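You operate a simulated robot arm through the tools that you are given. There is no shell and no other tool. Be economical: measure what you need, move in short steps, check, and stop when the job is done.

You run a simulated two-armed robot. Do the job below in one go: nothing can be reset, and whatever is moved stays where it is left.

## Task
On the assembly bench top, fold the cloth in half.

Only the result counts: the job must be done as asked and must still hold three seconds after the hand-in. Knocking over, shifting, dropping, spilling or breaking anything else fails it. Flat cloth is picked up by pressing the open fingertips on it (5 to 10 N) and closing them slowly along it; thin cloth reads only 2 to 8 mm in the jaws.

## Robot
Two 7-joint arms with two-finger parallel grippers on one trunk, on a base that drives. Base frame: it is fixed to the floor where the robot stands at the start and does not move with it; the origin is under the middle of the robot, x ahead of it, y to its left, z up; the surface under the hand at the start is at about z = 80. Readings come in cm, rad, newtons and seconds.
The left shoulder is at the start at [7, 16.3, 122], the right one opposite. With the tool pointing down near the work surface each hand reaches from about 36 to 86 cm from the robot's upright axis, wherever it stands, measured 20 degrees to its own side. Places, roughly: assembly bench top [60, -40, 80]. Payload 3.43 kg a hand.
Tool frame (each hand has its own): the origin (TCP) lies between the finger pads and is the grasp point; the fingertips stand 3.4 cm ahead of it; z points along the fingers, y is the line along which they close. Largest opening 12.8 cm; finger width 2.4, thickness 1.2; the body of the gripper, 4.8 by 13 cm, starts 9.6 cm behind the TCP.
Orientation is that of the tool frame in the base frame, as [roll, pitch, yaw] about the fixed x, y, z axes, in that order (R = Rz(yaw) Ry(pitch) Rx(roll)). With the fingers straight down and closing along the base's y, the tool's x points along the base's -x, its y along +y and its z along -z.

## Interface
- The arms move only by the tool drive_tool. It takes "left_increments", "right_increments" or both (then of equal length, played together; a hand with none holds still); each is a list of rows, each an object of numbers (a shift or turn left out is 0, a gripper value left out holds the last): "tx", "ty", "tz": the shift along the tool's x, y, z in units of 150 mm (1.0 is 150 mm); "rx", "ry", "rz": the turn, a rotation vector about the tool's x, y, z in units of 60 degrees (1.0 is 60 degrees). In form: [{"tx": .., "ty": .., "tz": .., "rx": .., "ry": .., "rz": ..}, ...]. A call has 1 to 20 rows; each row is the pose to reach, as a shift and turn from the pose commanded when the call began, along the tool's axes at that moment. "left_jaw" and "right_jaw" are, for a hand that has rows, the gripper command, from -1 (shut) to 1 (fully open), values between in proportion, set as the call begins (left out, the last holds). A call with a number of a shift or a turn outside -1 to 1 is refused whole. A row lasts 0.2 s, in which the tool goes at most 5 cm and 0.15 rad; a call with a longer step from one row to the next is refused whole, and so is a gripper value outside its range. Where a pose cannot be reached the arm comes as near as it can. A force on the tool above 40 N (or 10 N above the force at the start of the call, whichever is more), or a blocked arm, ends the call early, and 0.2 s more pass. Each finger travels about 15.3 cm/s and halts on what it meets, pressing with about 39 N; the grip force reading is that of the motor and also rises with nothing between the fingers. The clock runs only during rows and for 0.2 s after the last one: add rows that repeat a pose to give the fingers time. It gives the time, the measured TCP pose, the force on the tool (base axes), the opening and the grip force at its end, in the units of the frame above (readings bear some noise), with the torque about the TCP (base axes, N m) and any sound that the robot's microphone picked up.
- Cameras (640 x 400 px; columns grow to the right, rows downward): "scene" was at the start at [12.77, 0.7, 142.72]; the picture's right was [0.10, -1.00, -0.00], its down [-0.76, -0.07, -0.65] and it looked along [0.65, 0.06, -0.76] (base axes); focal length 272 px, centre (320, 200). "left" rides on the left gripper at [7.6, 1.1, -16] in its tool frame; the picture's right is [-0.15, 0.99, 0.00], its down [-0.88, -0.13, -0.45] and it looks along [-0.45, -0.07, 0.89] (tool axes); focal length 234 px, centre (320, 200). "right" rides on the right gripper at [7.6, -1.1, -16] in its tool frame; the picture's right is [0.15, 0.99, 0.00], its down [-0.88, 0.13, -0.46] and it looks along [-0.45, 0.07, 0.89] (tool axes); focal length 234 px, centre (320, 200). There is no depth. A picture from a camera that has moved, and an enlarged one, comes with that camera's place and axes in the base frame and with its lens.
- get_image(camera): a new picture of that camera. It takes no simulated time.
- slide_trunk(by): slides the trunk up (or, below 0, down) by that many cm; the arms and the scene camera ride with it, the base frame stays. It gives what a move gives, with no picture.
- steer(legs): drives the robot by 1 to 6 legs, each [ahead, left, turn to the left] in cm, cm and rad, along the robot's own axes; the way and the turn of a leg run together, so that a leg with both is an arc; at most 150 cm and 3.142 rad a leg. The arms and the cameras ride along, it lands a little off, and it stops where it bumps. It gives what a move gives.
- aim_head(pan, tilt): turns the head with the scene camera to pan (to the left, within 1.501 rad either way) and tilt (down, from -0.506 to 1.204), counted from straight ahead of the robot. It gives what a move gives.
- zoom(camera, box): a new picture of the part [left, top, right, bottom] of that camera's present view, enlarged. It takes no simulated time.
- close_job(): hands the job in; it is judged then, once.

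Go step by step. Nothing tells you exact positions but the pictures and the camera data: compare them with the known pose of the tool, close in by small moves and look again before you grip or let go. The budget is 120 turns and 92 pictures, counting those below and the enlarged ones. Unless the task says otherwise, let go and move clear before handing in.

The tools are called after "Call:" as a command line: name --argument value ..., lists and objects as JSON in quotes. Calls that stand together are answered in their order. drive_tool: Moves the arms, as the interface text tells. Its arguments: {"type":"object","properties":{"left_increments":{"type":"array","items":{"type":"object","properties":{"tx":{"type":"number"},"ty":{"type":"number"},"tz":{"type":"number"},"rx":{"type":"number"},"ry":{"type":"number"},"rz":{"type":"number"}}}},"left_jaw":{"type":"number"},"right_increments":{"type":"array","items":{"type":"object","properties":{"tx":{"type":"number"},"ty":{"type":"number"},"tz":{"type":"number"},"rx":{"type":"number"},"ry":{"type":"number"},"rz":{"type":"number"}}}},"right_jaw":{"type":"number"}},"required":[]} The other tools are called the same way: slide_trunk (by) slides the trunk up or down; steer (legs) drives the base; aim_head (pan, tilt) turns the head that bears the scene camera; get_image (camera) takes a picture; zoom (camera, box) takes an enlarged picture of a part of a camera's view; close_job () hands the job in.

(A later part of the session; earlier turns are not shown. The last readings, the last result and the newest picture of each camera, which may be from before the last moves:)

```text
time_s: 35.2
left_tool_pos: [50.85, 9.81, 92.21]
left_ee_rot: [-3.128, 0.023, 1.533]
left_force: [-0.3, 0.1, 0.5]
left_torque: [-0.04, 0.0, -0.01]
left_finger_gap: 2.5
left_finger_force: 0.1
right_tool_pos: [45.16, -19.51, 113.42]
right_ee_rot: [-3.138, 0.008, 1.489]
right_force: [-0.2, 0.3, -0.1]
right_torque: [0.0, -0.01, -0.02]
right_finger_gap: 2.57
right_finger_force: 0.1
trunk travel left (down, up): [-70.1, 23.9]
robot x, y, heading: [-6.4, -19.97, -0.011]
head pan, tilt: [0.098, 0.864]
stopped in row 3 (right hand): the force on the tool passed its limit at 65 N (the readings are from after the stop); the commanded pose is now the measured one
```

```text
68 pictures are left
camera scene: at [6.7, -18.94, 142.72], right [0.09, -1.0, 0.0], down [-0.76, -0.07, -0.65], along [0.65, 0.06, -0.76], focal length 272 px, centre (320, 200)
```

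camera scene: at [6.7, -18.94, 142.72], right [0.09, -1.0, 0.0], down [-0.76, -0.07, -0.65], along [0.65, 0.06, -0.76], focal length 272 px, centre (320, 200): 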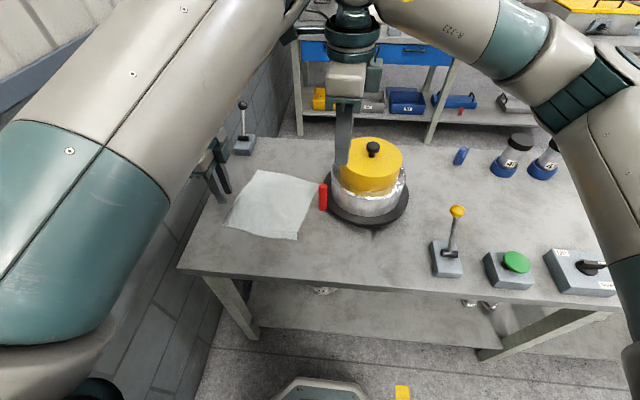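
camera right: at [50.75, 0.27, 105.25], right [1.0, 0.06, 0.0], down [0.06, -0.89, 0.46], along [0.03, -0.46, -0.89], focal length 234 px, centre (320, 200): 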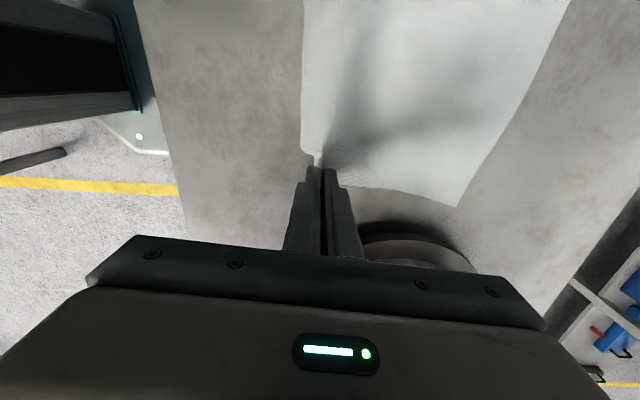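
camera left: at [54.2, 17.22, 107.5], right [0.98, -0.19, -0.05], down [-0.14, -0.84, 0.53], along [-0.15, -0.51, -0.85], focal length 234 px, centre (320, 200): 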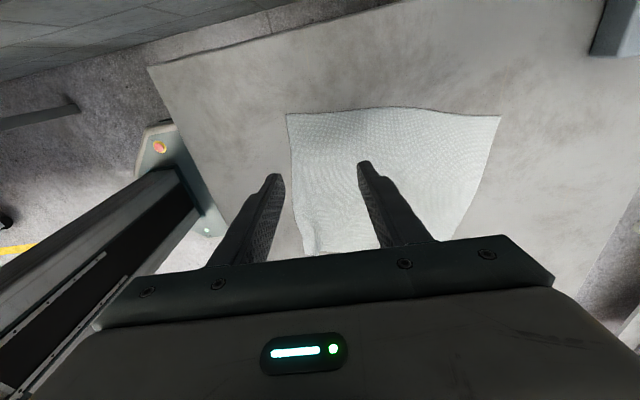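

The right wrist bumped into the left arm, which leans inward up high. I'll back the right hand off slightly, lower it in front of the pot, then look before moving inward.

Call:
drive_tool --right_increments '[{"tx": -0.1}, {"tx": -0.2}, {"tx": -0.2, "tz": 0.3, "ty": -0.05}, {"tx": -0.2, "tz": 0.6, "ty": -0.1}, {"tx": -0.2, "tz": 0.9, "ty": -0.1}, {"tx": -0.2, "tz": 1.0, "ty": -0.1}]'

Call:
get_image --camera "scene"

Call:
get_image --camera "right"

Call:
get_image --camera "left"

```text
time_s: 36.6
left_tool_pos: [50.91, 9.77, 92.27]
left_ee_rot: [-3.128, 0.022, 1.532]
left_force: [-0.6, -0.4, 0.3]
left_torque: [-0.02, 0.03, 0.02]
left_finger_gap: 2.51
left_finger_force: 0.0
right_tool_pos: [43.32, -22.54, 98.32]
right_ee_rot: [-3.141, 0.005, 1.487]
right_force: [-1.0, 0.0, -0.5]
right_torque: [0.04, 0.0, 0.01]
right_finger_gap: 2.56
right_finger_force: 0.0
trunk travel left (down, up): [-70.1, 23.9]
robot x, y, heading: [-5.96, -19.57, -0.004]
head pan, tilt: [0.098, 0.864]
```

```text
67 pictures are left
camera scene: at [6.68, -19.07, 142.72], right [0.09, -1.0, 0.0], down [-0.76, -0.07, -0.65], along [0.65, 0.06, -0.76], focal length 272 px, centre (320, 200)
```

scene: 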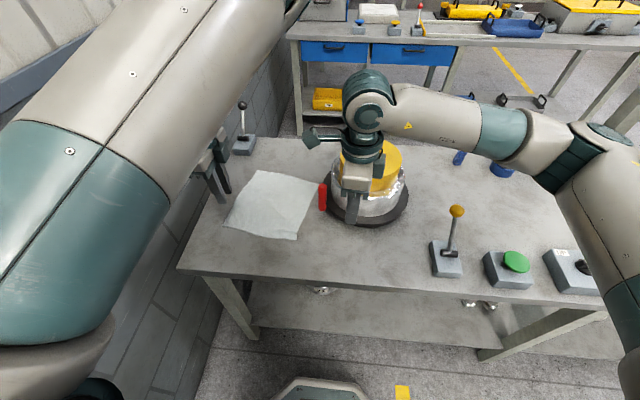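

```text
66 pictures are left
camera right: at [42.99, -14.91, 114.19], right [1.0, 0.06, 0.0], down [0.06, -0.89, 0.46], along [0.03, -0.46, -0.89], focal length 234 px, centre (320, 200)
```

right: 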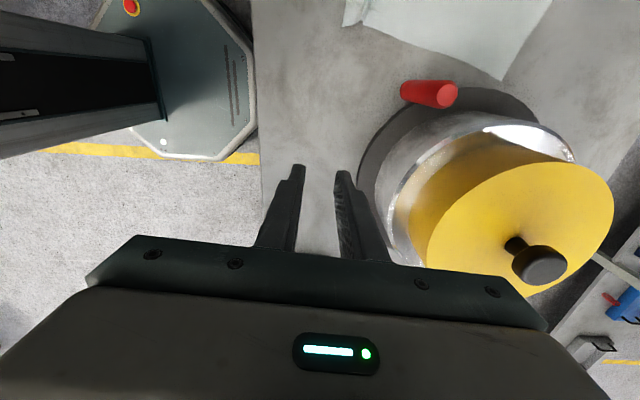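

```text
65 pictures are left
camera left: at [52.55, 17.74, 108.07], right [0.98, -0.19, -0.01], down [-0.16, -0.87, 0.48], along [-0.1, -0.47, -0.88], focal length 234 px, centre (320, 200)
```

left: 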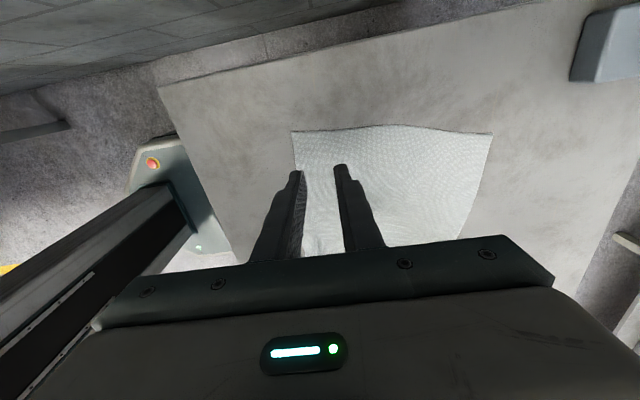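

Refined from the current pictures: D (48.2, 12.2), C (45.3, -9.2), B (67.8, -12.2), A (70.8, 8.3), so the cloth has turned slightly. I'll move the right hand low into place over C and lower the left over D, both turned to match the edge.

Call:
drive_tool --right_increments '[{"tz": 0.15}, {"tz": 0.3, "tx": 0.1}, {"tz": 0.35, "tx": 0.3, "rz": 0.02}, {"tz": 0.35, "tx": 0.5, "rz": 0.04}, {"tz": 0.35, "tx": 0.7, "ty": 0.05, "rz": 0.05}, {"tz": 0.35, "tx": 0.85, "ty": 0.12, "rz": 0.05}, {"tz": 0.35, "tx": 1.0, "ty": 0.213, "rz": 0.05}, {"tz": 0.35, "tx": 1.0, "ty": 0.213, "rz": 0.05}]' --left_increments '[{"rz": 0.03}, {"rz": 0.06}, {"rz": 0.09}, {"rz": 0.09, "ty": -0.03}, {"rz": 0.09, "ty": -0.053, "tx": -0.015, "tz": 0.1}, {"rz": 0.09, "ty": -0.053, "tx": -0.015, "tz": 0.2}, {"rz": 0.09, "ty": -0.053, "tx": -0.015, "tz": 0.35}, {"rz": 0.09, "ty": -0.053, "tx": -0.015, "tz": 0.45}]'

Call:
get_image --camera "right"

Call:
get_image --camera "left"

```text
time_s: 38.5
left_tool_pos: [50.1, 9.42, 85.51]
left_ee_rot: [-3.13, 0.022, 1.438]
left_force: [-0.4, -0.4, 0.3]
left_torque: [0.02, -0.02, 0.02]
left_finger_gap: 2.52
left_finger_force: 0.1
right_tool_pos: [47.74, -8.06, 93.06]
right_ee_rot: [-3.138, 0.006, 1.435]
right_force: [-0.4, -0.9, -0.6]
right_torque: [0.01, 0.02, -0.01]
right_finger_gap: 2.55
right_finger_force: 0.0
trunk travel left (down, up): [-70.1, 23.9]
robot x, y, heading: [-5.9, -19.69, -0.004]
head pan, tilt: [0.098, 0.864]
```

```text
64 pictures are left
camera right: at [47.67, -0.3, 108.9], right [1.0, 0.01, 0.0], down [0.01, -0.89, 0.46], along [0.0, -0.46, -0.89], focal length 234 px, centre (320, 200)
```

right: 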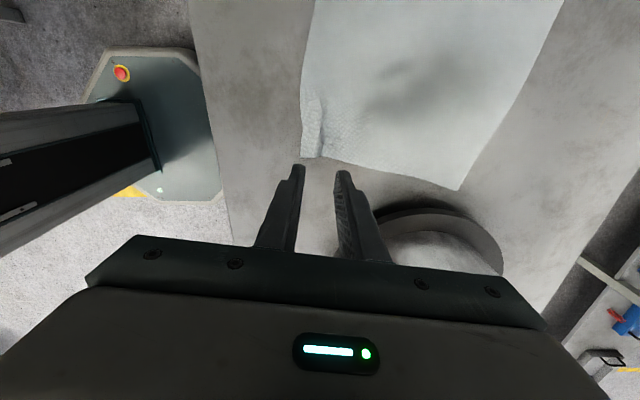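

```text
63 pictures are left
camera left: at [52.45, 17.26, 101.35], right [0.96, -0.28, -0.01], down [-0.24, -0.85, 0.48], along [-0.14, -0.45, -0.88], focal length 234 px, centre (320, 200)
```

left: 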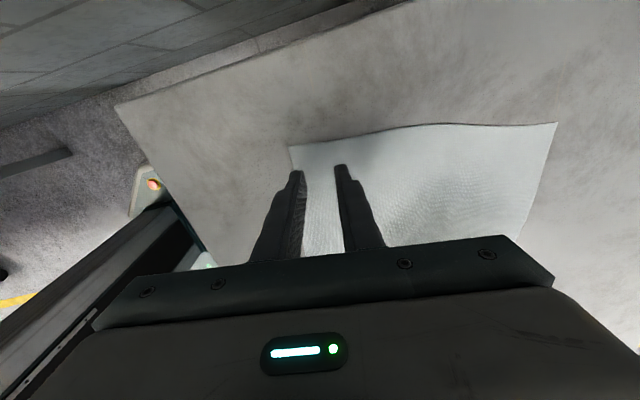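

Both hands are placed well. I'll lower both to just above the cloth.

Call:
drive_tool --right_increments '[{"tx": 0.055, "tz": 0.15}, {"tx": 0.055, "tz": 0.3}, {"tx": 0.055, "tz": 0.45}, {"tx": 0.055, "tz": 0.57}, {"tx": 0.055, "tz": 0.615}, {"tx": 0.055, "tz": 0.62}]' --left_increments '[{}, {"tz": 0.03}, {"tz": 0.06}, {"tz": 0.08}, {"tz": 0.1}, {"tz": 0.11}]'

```text
time_s: 39.9
left_tool_pos: [50.08, 9.48, 83.89]
left_ee_rot: [-3.128, 0.02, 1.438]
left_force: [0.0, -0.6, 0.2]
left_torque: [0.0, 0.01, -0.01]
left_finger_gap: 2.5
left_finger_force: 0.1
right_tool_pos: [47.73, -7.26, 83.75]
right_ee_rot: [-3.14, 0.005, 1.434]
right_force: [-0.4, -0.4, 0.6]
right_torque: [0.03, 0.0, 0.01]
right_finger_gap: 2.55
right_finger_force: 0.1
trunk travel left (down, up): [-70.1, 23.9]
robot x, y, heading: [-6.4, -20.01, -0.005]
head pan, tilt: [0.098, 0.864]
```

Call:
drive_tool --right_increments '[{"tz": 0.006}, {"tz": 0.013}]' --left_increments '[{"tz": 0.012}, {"tz": 0.022}]'

Call:
get_image --camera "right"

Call:
get_image --camera "left"

```text
time_s: 40.5
left_tool_pos: [49.9, 9.43, 83.55]
left_ee_rot: [-3.13, 0.023, 1.436]
left_force: [0.2, -0.9, 0.0]
left_torque: [0.0, 0.03, 0.0]
left_finger_gap: 2.48
left_finger_force: 0.0
right_tool_pos: [47.77, -7.2, 83.51]
right_ee_rot: [-3.138, 0.004, 1.433]
right_force: [0.5, -0.2, 0.3]
right_torque: [-0.03, -0.01, -0.03]
right_finger_gap: 2.58
right_finger_force: 0.0
trunk travel left (down, up): [-70.1, 23.9]
robot x, y, heading: [-5.69, -19.83, -0.004]
head pan, tilt: [0.098, 0.864]
```

```text
62 pictures are left
camera right: at [47.78, 0.57, 99.39], right [1.0, 0.01, 0.0], down [0.01, -0.89, 0.46], along [0.0, -0.46, -0.89], focal length 234 px, centre (320, 200)
```

right: 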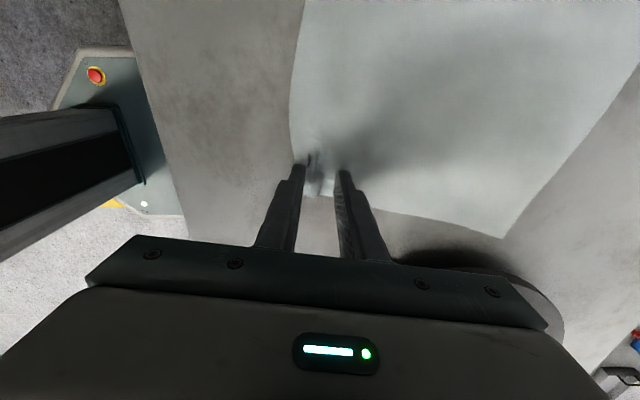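

```text
61 pictures are left
camera left: at [52.33, 17.19, 99.36], right [0.96, -0.28, -0.01], down [-0.24, -0.85, 0.48], along [-0.14, -0.46, -0.88], focal length 234 px, centre (320, 200)
```

left: 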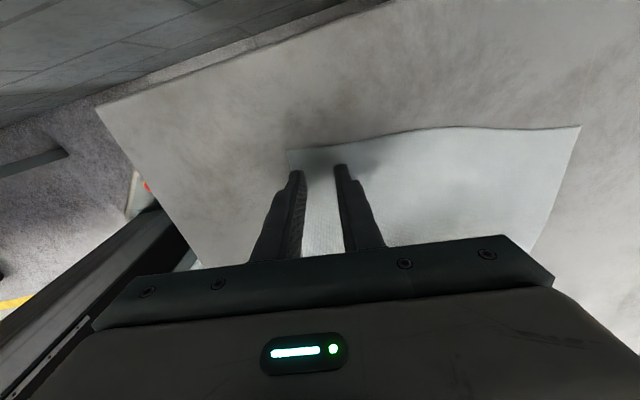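

Both fingertips straddle the cloth near its edge but aren't pressing yet. I'll press a bit more with each hand.

Call:
drive_tool --right_increments '[{"tz": 0.008}, {"tz": 0.008}]' --left_increments '[{"tz": 0.008}, {"tz": 0.008}]'

```text
time_s: 41.0
left_tool_pos: [50.03, 9.33, 83.58]
left_ee_rot: [-3.13, 0.02, 1.437]
left_force: [0.9, 0.6, 5.6]
left_torque: [0.08, -0.13, 0.0]
left_finger_gap: 2.49
left_finger_force: 0.4
right_tool_pos: [47.72, -7.06, 83.65]
right_ee_rot: [3.141, 0.004, 1.434]
right_force: [-0.2, -0.5, 6.6]
right_torque: [-0.04, 0.07, 0.02]
right_finger_gap: 2.56
right_finger_force: 0.1
trunk travel left (down, up): [-70.1, 23.9]
robot x, y, heading: [-6.02, -19.64, -0.01]
head pan, tilt: [0.098, 0.864]
```

About 6 N on each hand. I'll close both slowly.

Call:
drive_tool --right_increments '[{}, {}]' --left_increments '[{}, {}]' --right_jaw -0.67 --left_jaw -0.67

Call:
drive_tool --right_increments '[{}, {}]' --left_increments '[{}, {}]' --right_jaw -0.73 --left_jaw -0.73

Call:
drive_tool --right_increments '[{}, {}]' --left_increments '[{}, {}]' --right_jaw -0.79 --left_jaw -0.79

Call:
drive_tool --right_increments '[{}, {}]' --left_increments '[{}, {}]' --right_jaw -0.86 --left_jaw -0.86

Call:
drive_tool --right_increments '[{}, {}]' --left_increments '[{}, {}]' --right_jaw -0.93 --left_jaw -0.93

Call:
drive_tool --right_increments '[{}, {}, {}]' --left_increments '[{}, {}, {}]' --right_jaw -1 --left_jaw -1

Call:
zoom --camera "right" --box '[240, 100, 440, 225]'

Call:
zoom --camera "left" --box '[220, 100, 420, 225]'

```text
time_s: 41.6
left_tool_pos: [49.82, 9.4, 83.5]
left_ee_rot: [-3.13, 0.021, 1.438]
left_force: [-0.1, 1.1, 8.8]
left_torque: [0.05, -0.09, 0.01]
left_finger_gap: 2.09
left_finger_force: 0.1
right_tool_pos: [47.74, -7.11, 83.57]
right_ee_rot: [-3.141, 0.005, 1.435]
right_force: [1.3, 0.9, 6.3]
right_torque: [0.03, 0.06, -0.01]
right_finger_gap: 2.08
right_finger_force: 0.0
trunk travel left (down, up): [-70.1, 23.9]
robot x, y, heading: [-6.05, -19.97, -0.007]
head pan, tilt: [0.098, 0.864]
```

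```text
time_s: 42.2
left_tool_pos: [49.86, 9.34, 83.61]
left_ee_rot: [-3.132, 0.02, 1.437]
left_force: [-0.4, 0.1, 8.1]
left_torque: [0.09, -0.05, 0.01]
left_finger_gap: 1.66
left_finger_force: 0.1
right_tool_pos: [47.77, -7.06, 83.44]
right_ee_rot: [-3.141, 0.005, 1.436]
right_force: [0.4, 1.7, 8.3]
right_torque: [0.02, 0.03, -0.01]
right_finger_gap: 1.68
right_finger_force: 0.1
trunk travel left (down, up): [-70.1, 23.9]
robot x, y, heading: [-6.39, -19.59, -0.014]
head pan, tilt: [0.098, 0.864]
```

```text
time_s: 42.9
left_tool_pos: [50.04, 9.38, 83.54]
left_ee_rot: [-3.132, 0.021, 1.438]
left_force: [-1.7, 0.2, 7.7]
left_torque: [0.06, -0.09, -0.01]
left_finger_gap: 1.3
left_finger_force: 0.1
right_tool_pos: [47.73, -7.24, 83.61]
right_ee_rot: [3.141, 0.006, 1.434]
right_force: [1.3, 0.0, 8.0]
right_torque: [0.07, 0.03, 0.0]
right_finger_gap: 1.28
right_finger_force: 0.1
trunk travel left (down, up): [-70.1, 23.9]
robot x, y, heading: [-6.27, -19.87, -0.007]
head pan, tilt: [0.098, 0.864]
```

```text
time_s: 43.5
left_tool_pos: [49.94, 9.38, 83.47]
left_ee_rot: [-3.132, 0.02, 1.438]
left_force: [-0.2, -0.7, 6.8]
left_torque: [0.04, -0.07, -0.02]
left_finger_gap: 0.85
left_finger_force: 0.0
right_tool_pos: [47.72, -7.1, 83.44]
right_ee_rot: [3.141, 0.005, 1.434]
right_force: [0.1, -0.7, 10.0]
right_torque: [0.0, 0.08, -0.01]
right_finger_gap: 0.87
right_finger_force: 0.0
trunk travel left (down, up): [-70.1, 23.9]
robot x, y, heading: [-5.77, -19.26, -0.007]
head pan, tilt: [0.098, 0.864]
```

```text
time_s: 44.0
left_tool_pos: [49.88, 9.36, 83.55]
left_ee_rot: [-3.13, 0.021, 1.437]
left_force: [-0.4, 0.2, 6.8]
left_torque: [0.05, -0.05, 0.02]
left_finger_gap: 0.41
left_finger_force: 0.1
right_tool_pos: [47.71, -7.13, 83.53]
right_ee_rot: [3.14, 0.004, 1.434]
right_force: [-1.0, -0.1, 9.1]
right_torque: [0.01, 0.06, 0.0]
right_finger_gap: 0.48
right_finger_force: 0.4
trunk travel left (down, up): [-70.1, 23.9]
robot x, y, heading: [-6.12, -19.36, -0.008]
head pan, tilt: [0.098, 0.864]
```

```text
time_s: 44.9
left_tool_pos: [49.84, 9.3, 83.62]
left_ee_rot: [-3.132, 0.022, 1.438]
left_force: [0.5, 0.1, 6.7]
left_torque: [0.04, -0.03, 0.0]
left_finger_gap: 0.17
left_finger_force: 36.4
right_tool_pos: [47.8, -7.2, 83.5]
right_ee_rot: [-3.141, 0.005, 1.433]
right_force: [0.2, 0.4, 10.4]
right_torque: [0.02, 0.01, 0.02]
right_finger_gap: 0.19
right_finger_force: 36.7
trunk travel left (down, up): [-70.1, 23.9]
robot x, y, heading: [-6.23, -19.95, -0.005]
head pan, tilt: [0.098, 0.864]
```

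```text
3.20 times, centred on (340, 162) of right
camera zoom: at [47.72, 0.54, 99.36], right [1.0, 0.01, 0.0], down [0.01, -0.89, 0.46], along [0.0, -0.46, -0.89], focal length 749 px, centre (256, 320)
```

zoom: 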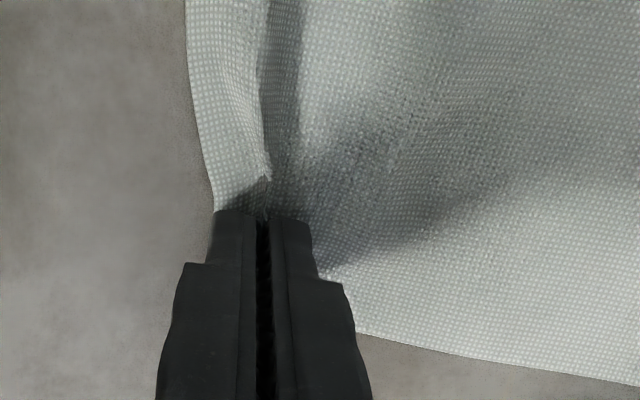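

```text
3.20 times, centred on (320, 162) of left
camera zoom: at [52.2, 17.12, 99.32], right [0.96, -0.28, -0.01], down [-0.24, -0.85, 0.48], along [-0.14, -0.46, -0.88], focal length 749 px, centre (320, 320)
```

zoom: 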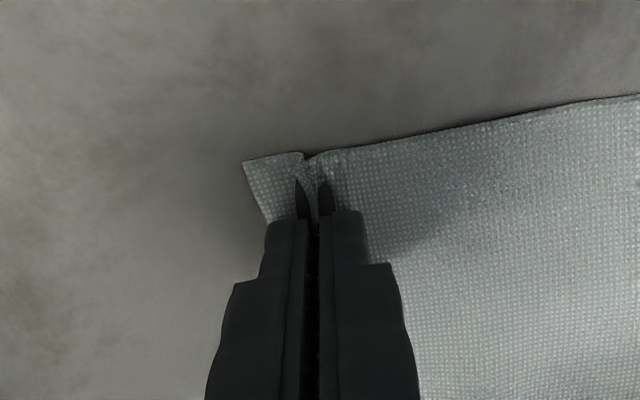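

Both near corners are gripped with a small ridge. I'll carry them together up and forward along an arc, halfway first, moving along the tools' y.

Call:
drive_tool --right_increments '[{"ty": 0.006, "tz": -0.078}, {"ty": 0.026, "tz": -0.155}, {"ty": 0.057, "tz": -0.227}, {"ty": 0.101, "tz": -0.294}, {"ty": 0.154, "tz": -0.354}, {"ty": 0.217, "tz": -0.405}, {"ty": 0.288, "tz": -0.446}, {"ty": 0.364, "tz": -0.476}, {"ty": 0.445, "tz": -0.494}, {"ty": 0.527, "tz": -0.5}]' --left_increments '[{"ty": 0.006, "tz": -0.078}, {"ty": 0.026, "tz": -0.155}, {"ty": 0.057, "tz": -0.227}, {"ty": 0.101, "tz": -0.294}, {"ty": 0.154, "tz": -0.354}, {"ty": 0.217, "tz": -0.405}, {"ty": 0.288, "tz": -0.446}, {"ty": 0.364, "tz": -0.476}, {"ty": 0.445, "tz": -0.494}, {"ty": 0.527, "tz": -0.5}]'

Call:
get_image --camera "scene"

Call:
get_image --camera "left"

Call:
get_image --camera "right"

```text
time_s: 47.0
left_tool_pos: [57.87, 8.35, 90.94]
left_ee_rot: [-3.13, 0.02, 1.439]
left_force: [0.1, -0.7, -0.1]
left_torque: [-0.03, 0.0, 0.0]
left_finger_gap: 0.16
left_finger_force: 36.7
right_tool_pos: [55.8, -8.16, 91.09]
right_ee_rot: [-3.138, 0.004, 1.434]
right_force: [0.4, 0.4, 0.1]
right_torque: [0.01, -0.05, 0.02]
right_finger_gap: 0.17
right_finger_force: 36.3
trunk travel left (down, up): [-70.1, 23.9]
robot x, y, heading: [-5.96, -19.34, -0.005]
head pan, tilt: [0.098, 0.864]
```

```text
58 pictures are left
camera scene: at [6.74, -19.08, 142.71], right [0.09, -1.0, 0.0], down [-0.76, -0.07, -0.65], along [0.65, 0.06, -0.76], focal length 272 px, centre (320, 200)
```

scene: 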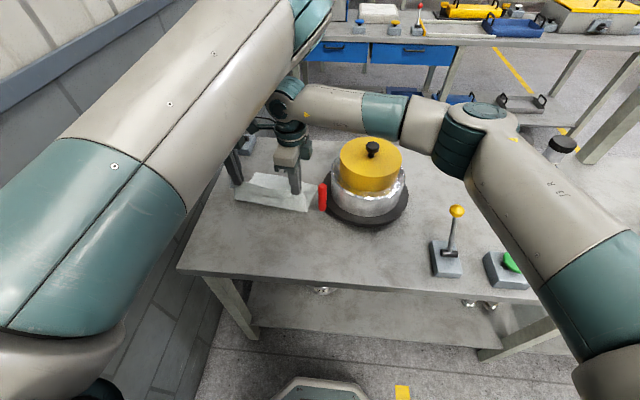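

```text
57 pictures are left
camera left: at [60.26, 16.3, 106.65], right [0.96, -0.28, -0.01], down [-0.24, -0.85, 0.48], along [-0.14, -0.46, -0.88], focal length 234 px, centre (320, 200)
```

left: 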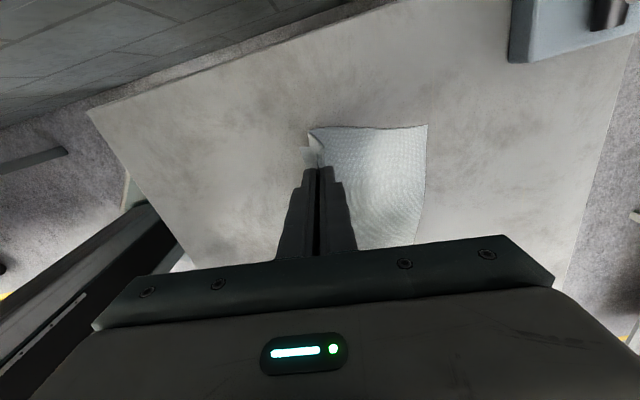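

```text
56 pictures are left
camera right: at [55.77, -0.45, 106.85], right [1.0, 0.01, 0.0], down [0.01, -0.89, 0.46], along [0.0, -0.46, -0.89], focal length 234 px, centre (320, 200)
```

right: 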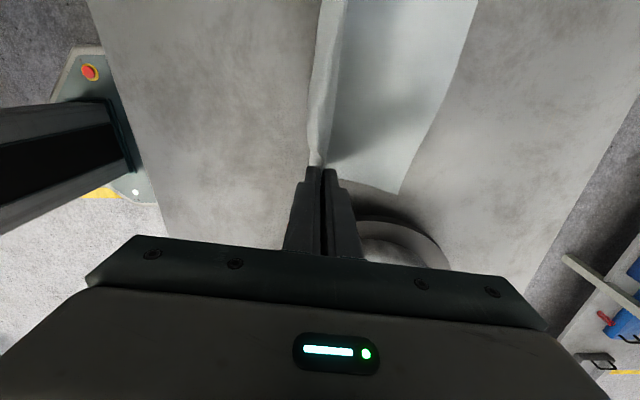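

The fold is forming well and the far edge AB has hardly moved. I'll continue the second half of the arc, stopping with the tips about 2.5 cm above the bench.

Call:
drive_tool --right_increments '[{"ty": 0.081, "tz": 0.006}, {"ty": 0.161, "tz": 0.025}, {"ty": 0.236, "tz": 0.055}, {"ty": 0.306, "tz": 0.095}, {"ty": 0.368, "tz": 0.147}, {"ty": 0.421, "tz": 0.207}, {"ty": 0.463, "tz": 0.273}, {"ty": 0.495, "tz": 0.333}, {"ty": 0.514, "tz": 0.333}, {"ty": 0.52, "tz": 0.333}]' --left_increments '[{"ty": 0.094, "tz": 0.006}, {"ty": 0.185, "tz": 0.025}, {"ty": 0.272, "tz": 0.055}, {"ty": 0.353, "tz": 0.095}, {"ty": 0.424, "tz": 0.147}, {"ty": 0.485, "tz": 0.207}, {"ty": 0.535, "tz": 0.273}, {"ty": 0.571, "tz": 0.333}, {"ty": 0.593, "tz": 0.333}, {"ty": 0.6, "tz": 0.333}]'

Call:
get_image --camera "left"

Call:
get_image --camera "right"

Call:
zoom --camera "scene" --box '[180, 120, 360, 260]'

```text
time_s: 49.2
left_tool_pos: [66.84, 7.24, 85.77]
left_ee_rot: [-3.131, 0.023, 1.436]
left_force: [-0.2, -0.5, -0.4]
left_torque: [-0.01, 0.01, -0.02]
left_finger_gap: 0.19
left_finger_force: 36.5
right_tool_pos: [63.38, -9.26, 85.93]
right_ee_rot: [-3.14, 0.006, 1.436]
right_force: [0.5, -1.0, 0.3]
right_torque: [0.02, -0.02, 0.0]
right_finger_gap: 0.2
right_finger_force: 37.1
trunk travel left (down, up): [-70.1, 23.9]
robot x, y, heading: [-6.15, -19.72, -0.004]
head pan, tilt: [0.098, 0.864]
```

```text
55 pictures are left
camera left: at [69.12, 15.01, 101.53], right [0.96, -0.28, -0.01], down [-0.24, -0.85, 0.48], along [-0.14, -0.45, -0.88], focal length 234 px, centre (320, 200)
```

left: 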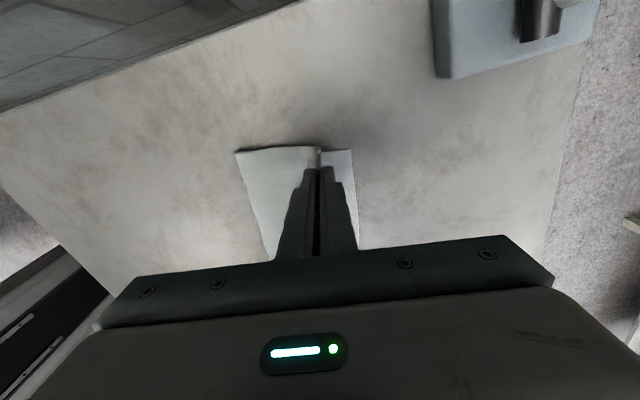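

```text
54 pictures are left
camera right: at [63.43, -1.5, 101.7], right [1.0, 0.01, 0.0], down [0.01, -0.89, 0.46], along [0.0, -0.46, -0.89], focal length 234 px, centre (320, 200)
```

right: 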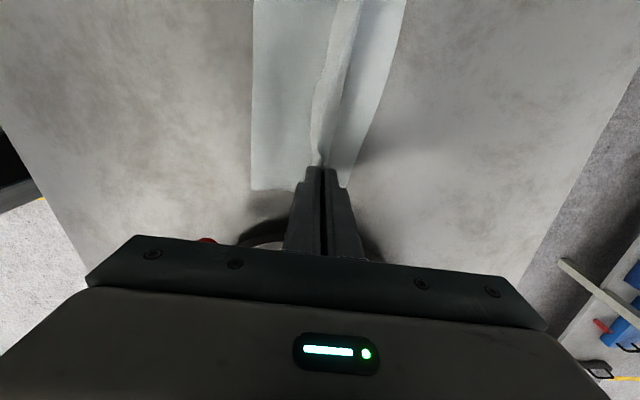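

```text
2.86 times, centred on (270, 190) of scene
camera zoom: at [6.7, -19.09, 142.72], right [0.09, -1.0, 0.0], down [-0.76, -0.07, -0.65], along [0.65, 0.06, -0.76], focal length 777 px, centre (463, 229)
```

zoom: 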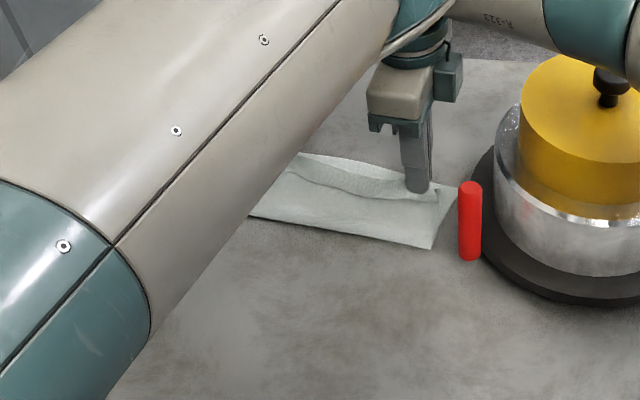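

The fold lies nicely, with the grips about 3 cm short of the far edge. I'll open both jaws here and see how the flap falls.

Call:
drive_tool --right_increments '[{}, {}, {}, {}]' --left_increments '[{}, {}, {}, {}]' --right_jaw -0.7 --left_jaw -0.7

Call:
get_image --camera "left"

Call:
get_image --camera "right"

```text
time_s: 50.2
left_tool_pos: [66.8, 7.25, 85.66]
left_ee_rot: [-3.13, 0.021, 1.439]
left_force: [-0.3, 0.6, -0.2]
left_torque: [-0.03, 0.01, -0.01]
left_finger_gap: 1.92
left_finger_force: 0.1
right_tool_pos: [63.5, -9.34, 85.79]
right_ee_rot: [-3.14, 0.006, 1.435]
right_force: [0.7, 0.3, 0.4]
right_torque: [-0.01, 0.02, -0.02]
right_finger_gap: 1.91
right_finger_force: 0.1
trunk travel left (down, up): [-70.1, 23.9]
robot x, y, heading: [-6.07, -19.87, -0.009]
head pan, tilt: [0.098, 0.864]
```

```text
52 pictures are left
camera left: at [69.11, 14.99, 101.55], right [0.96, -0.28, -0.01], down [-0.24, -0.85, 0.48], along [-0.14, -0.46, -0.88], focal length 234 px, centre (320, 200)
```

left: 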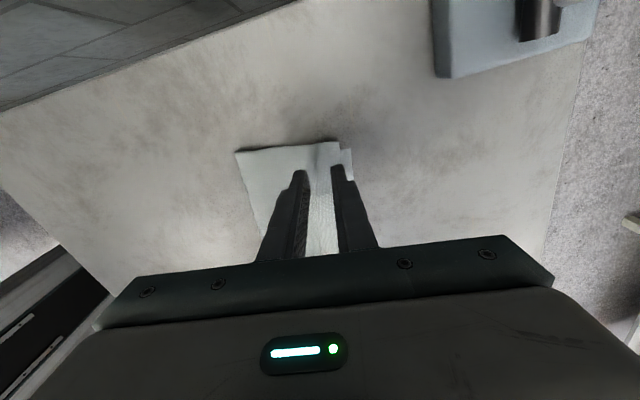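

```text
51 pictures are left
camera right: at [63.43, -1.51, 101.72], right [1.0, 0.01, 0.0], down [0.01, -0.89, 0.46], along [0.0, -0.46, -0.89], focal length 234 px, centre (320, 200)
```

right: 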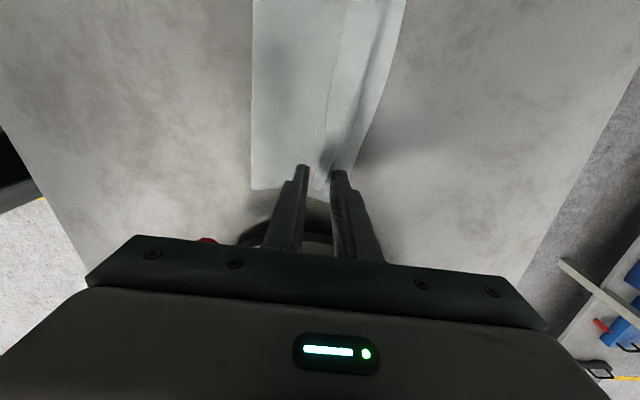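

The corners released and sprang forward, nearly matching the far edge. I'll lift both hands straight up.

Call:
drive_tool --right_increments '[{"tz": -0.05}, {"tz": -0.15}, {"tz": -0.3}, {"tz": -0.45}]' --left_increments '[{"tz": -0.05}, {"tz": -0.15}, {"tz": -0.3}, {"tz": -0.45}]'

Call:
get_image --camera "left"

Call:
get_image --camera "right"

```text
time_s: 51.2
left_tool_pos: [67.1, 7.29, 92.53]
left_ee_rot: [-3.129, 0.021, 1.438]
left_force: [-0.2, 0.1, 1.1]
left_torque: [0.01, -0.04, -0.03]
left_finger_gap: 1.94
left_finger_force: 0.1
right_tool_pos: [63.18, -9.37, 92.54]
right_ee_rot: [-3.14, 0.004, 1.437]
right_force: [0.3, -0.3, -0.9]
right_torque: [0.02, -0.03, -0.02]
right_finger_gap: 1.94
right_finger_force: 0.0
trunk travel left (down, up): [-70.1, 23.9]
robot x, y, heading: [-6.04, -19.43, -0.007]
head pan, tilt: [0.098, 0.864]
```

```text
50 pictures are left
camera left: at [69.27, 15.18, 108.38], right [0.96, -0.28, -0.01], down [-0.24, -0.85, 0.48], along [-0.14, -0.46, -0.88], focal length 234 px, centre (320, 200)
```

left: 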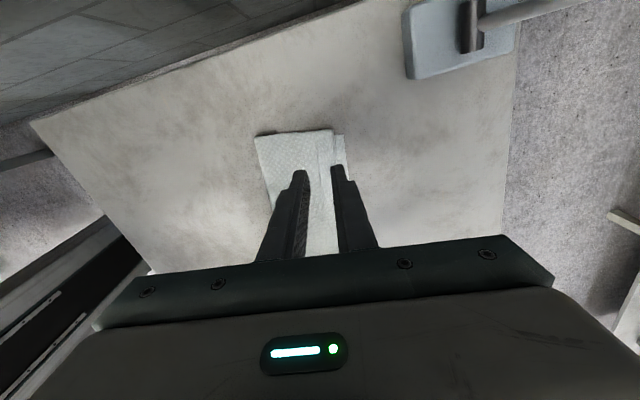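

```text
49 pictures are left
camera right: at [63.33, -1.59, 108.41], right [1.0, 0.01, 0.0], down [0.01, -0.89, 0.46], along [0.0, -0.46, -0.89], focal length 234 px, centre (320, 200)
```

right: 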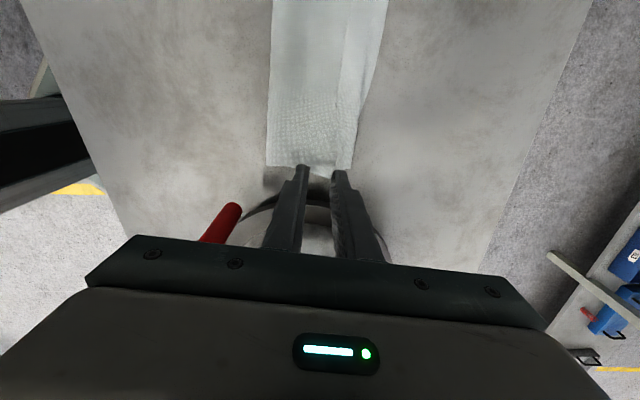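

The fold looks good. I'll drive straight back, which carries both hands clear of the cloth, and inspect it.

Call:
steer --legs '[[-26, 0, 0]]'

Call:
get_image --camera "scene"

Call:
get_image --camera "right"

Call:
get_image --camera "left"

```text
time_s: 53.1
left_tool_pos: [41.39, 7.5, 92.52]
left_ee_rot: [-3.129, 0.021, 1.436]
left_force: [0.6, -1.2, 0.1]
left_torque: [0.02, -0.01, -0.03]
left_finger_gap: 1.92
left_finger_force: 0.0
right_tool_pos: [37.75, -9.29, 92.39]
right_ee_rot: [-3.14, 0.005, 1.437]
right_force: [0.2, 0.5, 0.0]
right_torque: [0.0, 0.02, -0.03]
right_finger_gap: 1.92
right_finger_force: 0.1
trunk travel left (down, up): [-70.1, 23.9]
robot x, y, heading: [-31.67, -19.2, -0.01]
head pan, tilt: [0.098, 0.864]
```

```text
48 pictures are left
camera scene: at [-18.98, -18.9, 142.71], right [0.09, -1.0, 0.0], down [-0.76, -0.07, -0.65], along [0.65, 0.06, -0.76], focal length 272 px, centre (320, 200)
```

scene: 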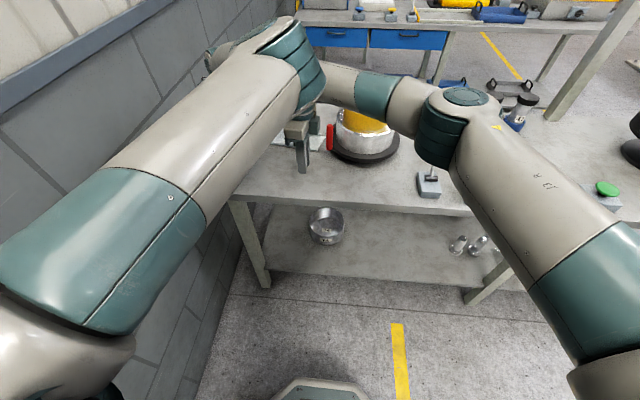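

```text
47 pictures are left
camera right: at [37.76, -1.46, 108.3], right [1.0, 0.01, 0.0], down [0.01, -0.89, 0.46], along [0.0, -0.46, -0.89], focal length 234 px, centre (320, 200)
```

right: 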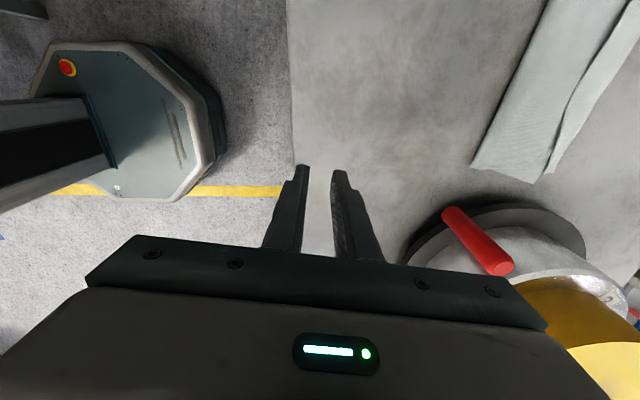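

```text
46 pictures are left
camera left: at [43.7, 15.34, 108.25], right [0.96, -0.28, -0.01], down [-0.24, -0.85, 0.48], along [-0.14, -0.46, -0.88], focal length 234 px, centre (320, 200)
```

left: 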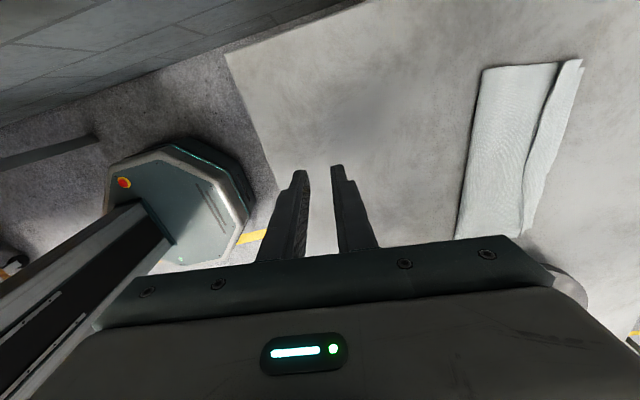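

Call:
zoom --camera "left" --box '[440, 40, 620, 250]'

Call:
zoom --camera "right" --box '[450, 0, 640, 200]'

```text
1.90 times, centred on (530, 145) of left
camera zoom: at [43.7, 15.34, 108.25], right [0.96, -0.28, -0.01], down [-0.24, -0.85, 0.48], along [-0.14, -0.46, -0.88], focal length 446 px, centre (-80, 305)
```

zoom: 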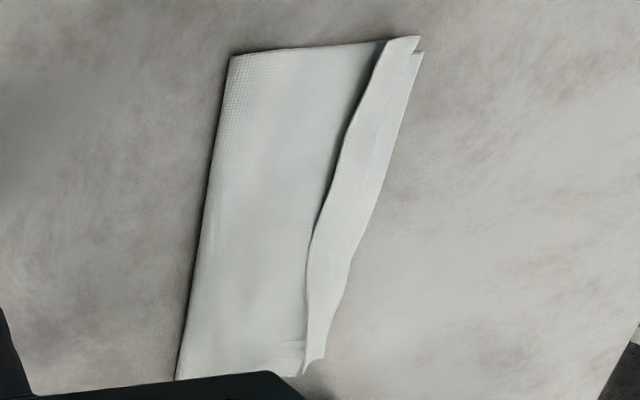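

```text
2.00 times, centred on (545, 100) of right
camera zoom: at [37.76, -1.46, 108.3], right [1.0, 0.01, 0.0], down [0.01, -0.89, 0.46], along [0.0, -0.46, -0.89], focal length 468 px, centre (-130, 400)
```

zoom: 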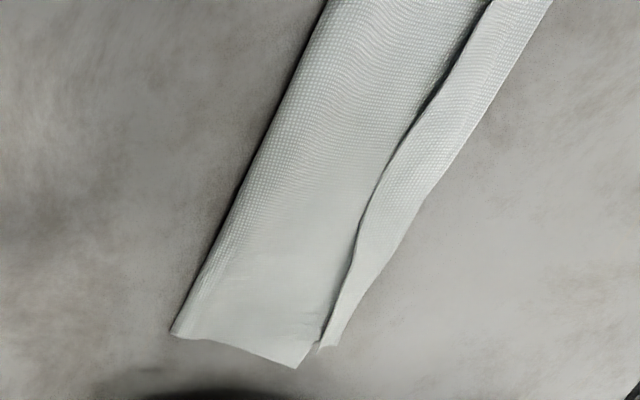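

Width sums (10.6 cm below, about 9.8 cm on top, a 2–3 cm strip) and the shadows tell me the last 2–3 cm of the upper edge is folded back on top of itself. I want to flip that strip forward, using the right hand closing along the edge. First I'll retract the left hand and turn the right one back.

Call:
drive_tool --left_increments '[{"ty": -0.15, "tz": -0.1}, {"ty": -0.3, "tz": -0.2, "tx": 0.02}, {"ty": -0.45, "tz": -0.3, "tx": 0.04}, {"ty": -0.6, "tz": -0.33, "tx": 0.06}, {"ty": -0.75, "tz": -0.33, "tx": 0.07}, {"ty": -0.8, "tz": -0.33, "tx": 0.07}, {"ty": -0.8, "tz": -0.33, "tx": 0.07}]' --right_increments '[{"tz": -0.1, "rz": -0.14}, {"tz": -0.2, "rz": -0.28}, {"tz": -0.3, "rz": -0.42}, {"tz": -0.4, "rz": -0.56}, {"tz": -0.4, "rz": -0.7}, {"tz": -0.4, "rz": -0.84}, {"tz": -0.4, "rz": -0.98}]'

Call:
drive_tool --right_increments '[{"rz": -0.14}, {"rz": -0.28}, {"rz": -0.42}, {"rz": -0.56}, {"rz": -0.65}]'

Call:
get_image --camera "right"

```text
time_s: 54.7
left_tool_pos: [29.77, 10.3, 97.52]
left_ee_rot: [-3.128, 0.022, 1.435]
left_force: [0.1, 0.1, 0.5]
left_torque: [-0.01, 0.01, -0.02]
left_finger_gap: 1.92
left_finger_force: 0.0
right_tool_pos: [37.83, -9.16, 98.51]
right_ee_rot: [-3.138, 0.002, 2.464]
right_force: [0.0, 0.2, 0.1]
right_torque: [-0.03, 0.04, 0.0]
right_finger_gap: 1.92
right_finger_force: 0.2
trunk travel left (down, up): [-70.1, 23.9]
robot x, y, heading: [-32.17, -19.36, -0.011]
head pan, tilt: [0.098, 0.864]
```

```text
time_s: 55.9
left_tool_pos: [29.65, 10.41, 97.62]
left_ee_rot: [-3.129, 0.02, 1.437]
left_force: [0.2, 0.1, -0.1]
left_torque: [-0.01, 0.03, -0.02]
left_finger_gap: 1.91
left_finger_force: 0.0
right_tool_pos: [37.74, -9.13, 98.58]
right_ee_rot: [-3.137, -0.002, -3.141]
right_force: [-1.0, -0.9, 0.2]
right_torque: [0.02, -0.02, -0.01]
right_finger_gap: 1.92
right_finger_force: 0.1
trunk travel left (down, up): [-70.1, 23.9]
robot x, y, heading: [-31.51, -19.62, -0.009]
head pan, tilt: [0.098, 0.864]
```

```text
43 pictures are left
camera right: at [30.24, -10.2, 114.4], right [-0.15, 0.99, -0.01], down [0.88, 0.13, 0.45], along [0.45, 0.06, -0.89], focal length 234 px, centre (320, 200)
```

right: 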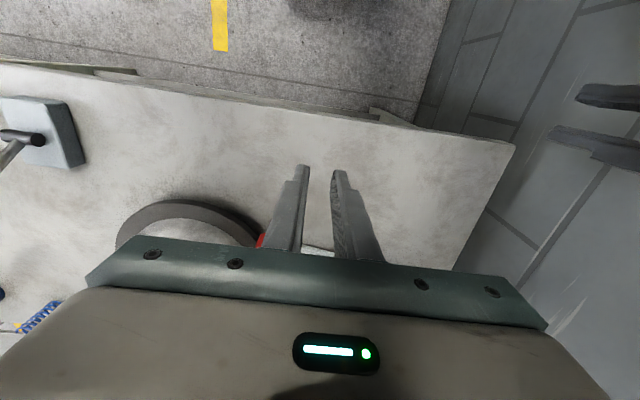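

Next I'll drive back toward the bench, a bit further left, so the right hand can reach the strip comfortably.

Call:
steer --legs '[[27, 11, 0]]'

Call:
get_image --camera "right"

Call:
get_image --camera "left"

Call:
get_image --camera "scene"

```text
time_s: 57.9
left_tool_pos: [56.53, 20.74, 97.6]
left_ee_rot: [-3.129, 0.022, 1.431]
left_force: [0.1, 0.4, -1.2]
left_torque: [0.0, -0.02, -0.01]
left_finger_gap: 1.92
left_finger_force: 0.1
right_tool_pos: [64.48, 1.19, 98.54]
right_ee_rot: [-3.137, -0.003, 3.136]
right_force: [0.0, -0.7, -0.3]
right_torque: [0.0, -0.04, -0.03]
right_finger_gap: 1.93
right_finger_force: 0.0
trunk travel left (down, up): [-70.1, 23.9]
robot x, y, heading: [-5.04, -8.99, -0.011]
head pan, tilt: [0.098, 0.864]
```

```text
42 pictures are left
camera right: at [57.0, 0.2, 114.44], right [-0.14, 0.99, 0.0], down [0.88, 0.13, 0.45], along [0.45, 0.06, -0.89], focal length 234 px, centre (320, 200)
```

right: 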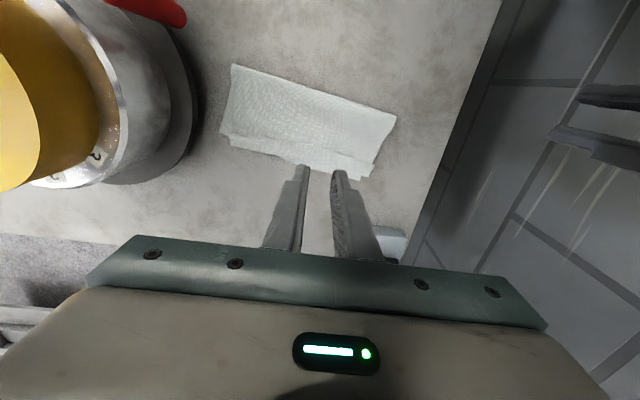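

```text
41 pictures are left
camera left: at [58.89, 28.5, 113.37], right [0.96, -0.28, -0.01], down [-0.24, -0.84, 0.48], along [-0.14, -0.45, -0.88], focal length 234 px, centre (320, 200)
```

left: 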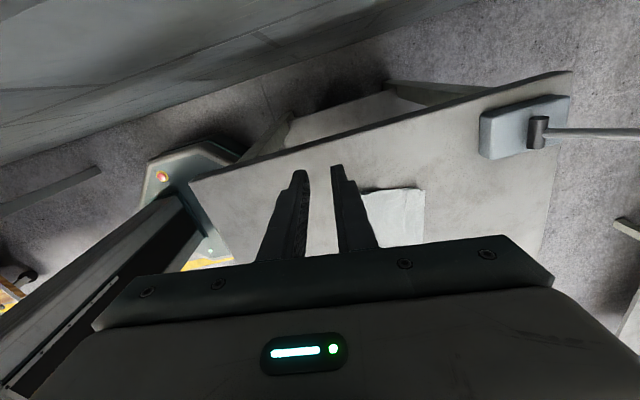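

```text
40 pictures are left
camera scene: at [7.67, -8.31, 142.73], right [0.09, -1.0, 0.0], down [-0.76, -0.06, -0.65], along [0.65, 0.06, -0.76], focal length 272 px, centre (320, 200)
```

scene: 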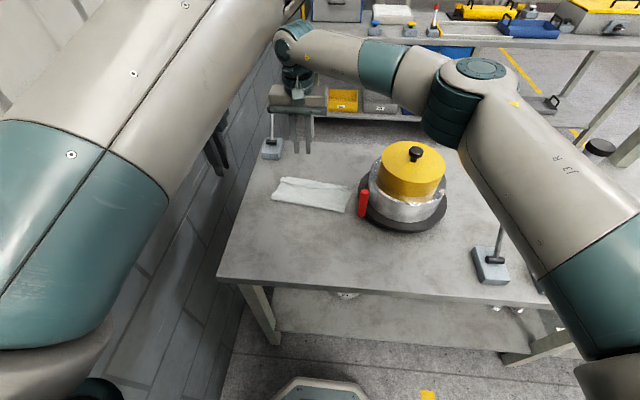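

Call:
zoom --camera "scene" --box '[255, 160, 365, 228]'

Call:
zoom --camera "right" --box '[205, 50, 415, 190]'

```text
5.82 times, centred on (310, 194) of scene
camera zoom: at [7.67, -8.31, 142.73], right [0.09, -1.0, 0.0], down [-0.76, -0.06, -0.65], along [0.65, 0.06, -0.76], focal length 1583 px, centre (378, 235)
```

zoom: 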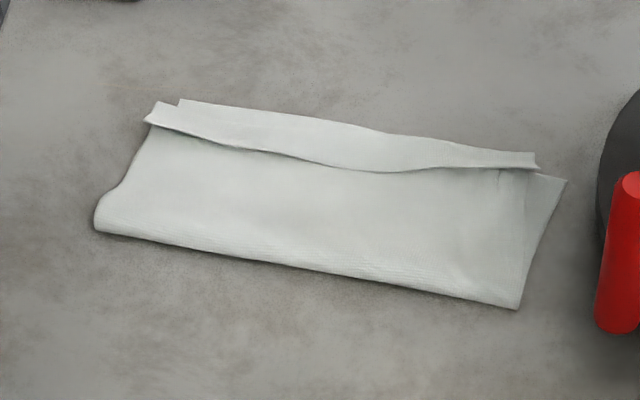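

```text
2.86 times, centred on (310, 120) of right
camera zoom: at [57.0, 0.2, 114.44], right [-0.14, 0.99, 0.0], down [0.88, 0.13, 0.45], along [0.45, 0.06, -0.89], focal length 669 px, centre (349, 429)
```

zoom: 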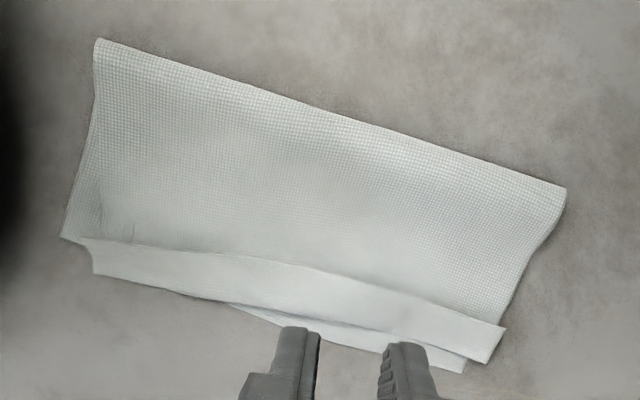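

Confirmed: a strip up to 3 cm wide along the free edge is folded back on top (middle of free edge about (65.8, -3), crease about x = 69). I'll go down on the middle of the strip with the right hand, closing along the edge.

Call:
drive_tool --right_increments '[{"tx": -0.05, "ty": -0.1, "rz": 0.06}, {"tx": -0.12, "ty": -0.2, "rz": 0.12, "tz": 0.1}, {"tx": -0.16, "ty": -0.247, "rz": 0.12, "tz": 0.3}, {"tx": -0.16, "ty": -0.247, "rz": 0.12, "tz": 0.5}, {"tx": -0.16, "ty": -0.247, "rz": 0.12, "tz": 0.7}, {"tx": -0.16, "ty": -0.247, "rz": 0.12, "tz": 0.82}, {"tx": -0.16, "ty": -0.247, "rz": 0.12, "tz": 0.88}, {"tx": -0.16, "ty": -0.247, "rz": 0.12, "tz": 0.88}]' --right_jaw -0.6

Call:
zoom --camera "right" --box '[205, 70, 435, 220]'

```text
time_s: 59.7
left_tool_pos: [56.58, 20.69, 97.53]
left_ee_rot: [-3.129, 0.022, 1.431]
left_force: [0.2, -0.3, 0.1]
left_torque: [0.0, 0.01, 0.01]
left_finger_gap: 1.93
left_finger_force: 0.0
right_tool_pos: [66.81, -2.6, 85.27]
right_ee_rot: [-3.135, -0.002, 3.01]
right_force: [0.0, 0.4, -0.3]
right_torque: [0.04, -0.03, 0.02]
right_finger_gap: 2.55
right_finger_force: 0.0
trunk travel left (down, up): [-70.1, 23.9]
robot x, y, heading: [-5.11, -8.72, -0.007]
head pan, tilt: [0.098, 0.864]
```

```text
2.67 times, centred on (320, 145) of right
camera zoom: at [59.25, -2.61, 101.23], right [-0.02, 1.0, -0.01], down [0.89, 0.02, 0.45], along [0.45, 0.0, -0.89], focal length 624 px, centre (320, 347)
```

zoom: 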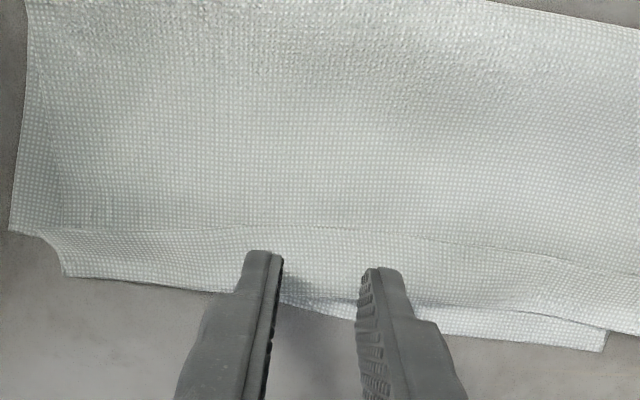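

The fingertips sit over the strip, right behind its free edge. I'll lower gently onto it.

Call:
drive_tool --right_increments '[{"tz": 0.03}, {"tz": 0.06}, {"tz": 0.08}, {"tz": 0.09}, {"tz": 0.1}, {"tz": 0.1}]'

```text
time_s: 61.1
left_tool_pos: [56.65, 20.71, 97.64]
left_ee_rot: [-3.13, 0.023, 1.431]
left_force: [-0.3, -0.1, 0.9]
left_torque: [0.0, 0.0, -0.03]
left_finger_gap: 1.93
left_finger_force: 0.1
right_tool_pos: [66.87, -2.58, 83.83]
right_ee_rot: [-3.136, -0.002, 3.012]
right_force: [-0.5, 0.1, -0.6]
right_torque: [-0.01, -0.02, 0.01]
right_finger_gap: 2.56
right_finger_force: 0.0
trunk travel left (down, up): [-70.1, 23.9]
robot x, y, heading: [-5.1, -8.78, -0.012]
head pan, tilt: [0.098, 0.864]
```

Call:
drive_tool --right_increments '[{"tz": 0.008}, {"tz": 0.015}, {"tz": 0.015}]'

```text
time_s: 61.9
left_tool_pos: [56.51, 20.66, 97.6]
left_ee_rot: [-3.129, 0.02, 1.431]
left_force: [0.5, -0.7, 0.1]
left_torque: [0.03, 0.01, -0.01]
left_finger_gap: 1.92
left_finger_force: 0.1
right_tool_pos: [66.87, -2.56, 83.56]
right_ee_rot: [-3.134, -0.002, 3.01]
right_force: [1.0, 0.4, 1.8]
right_torque: [-0.01, 0.03, 0.0]
right_finger_gap: 2.56
right_finger_force: 0.0
trunk travel left (down, up): [-70.1, 23.9]
robot x, y, heading: [-4.77, -8.94, -0.012]
head pan, tilt: [0.098, 0.864]
```

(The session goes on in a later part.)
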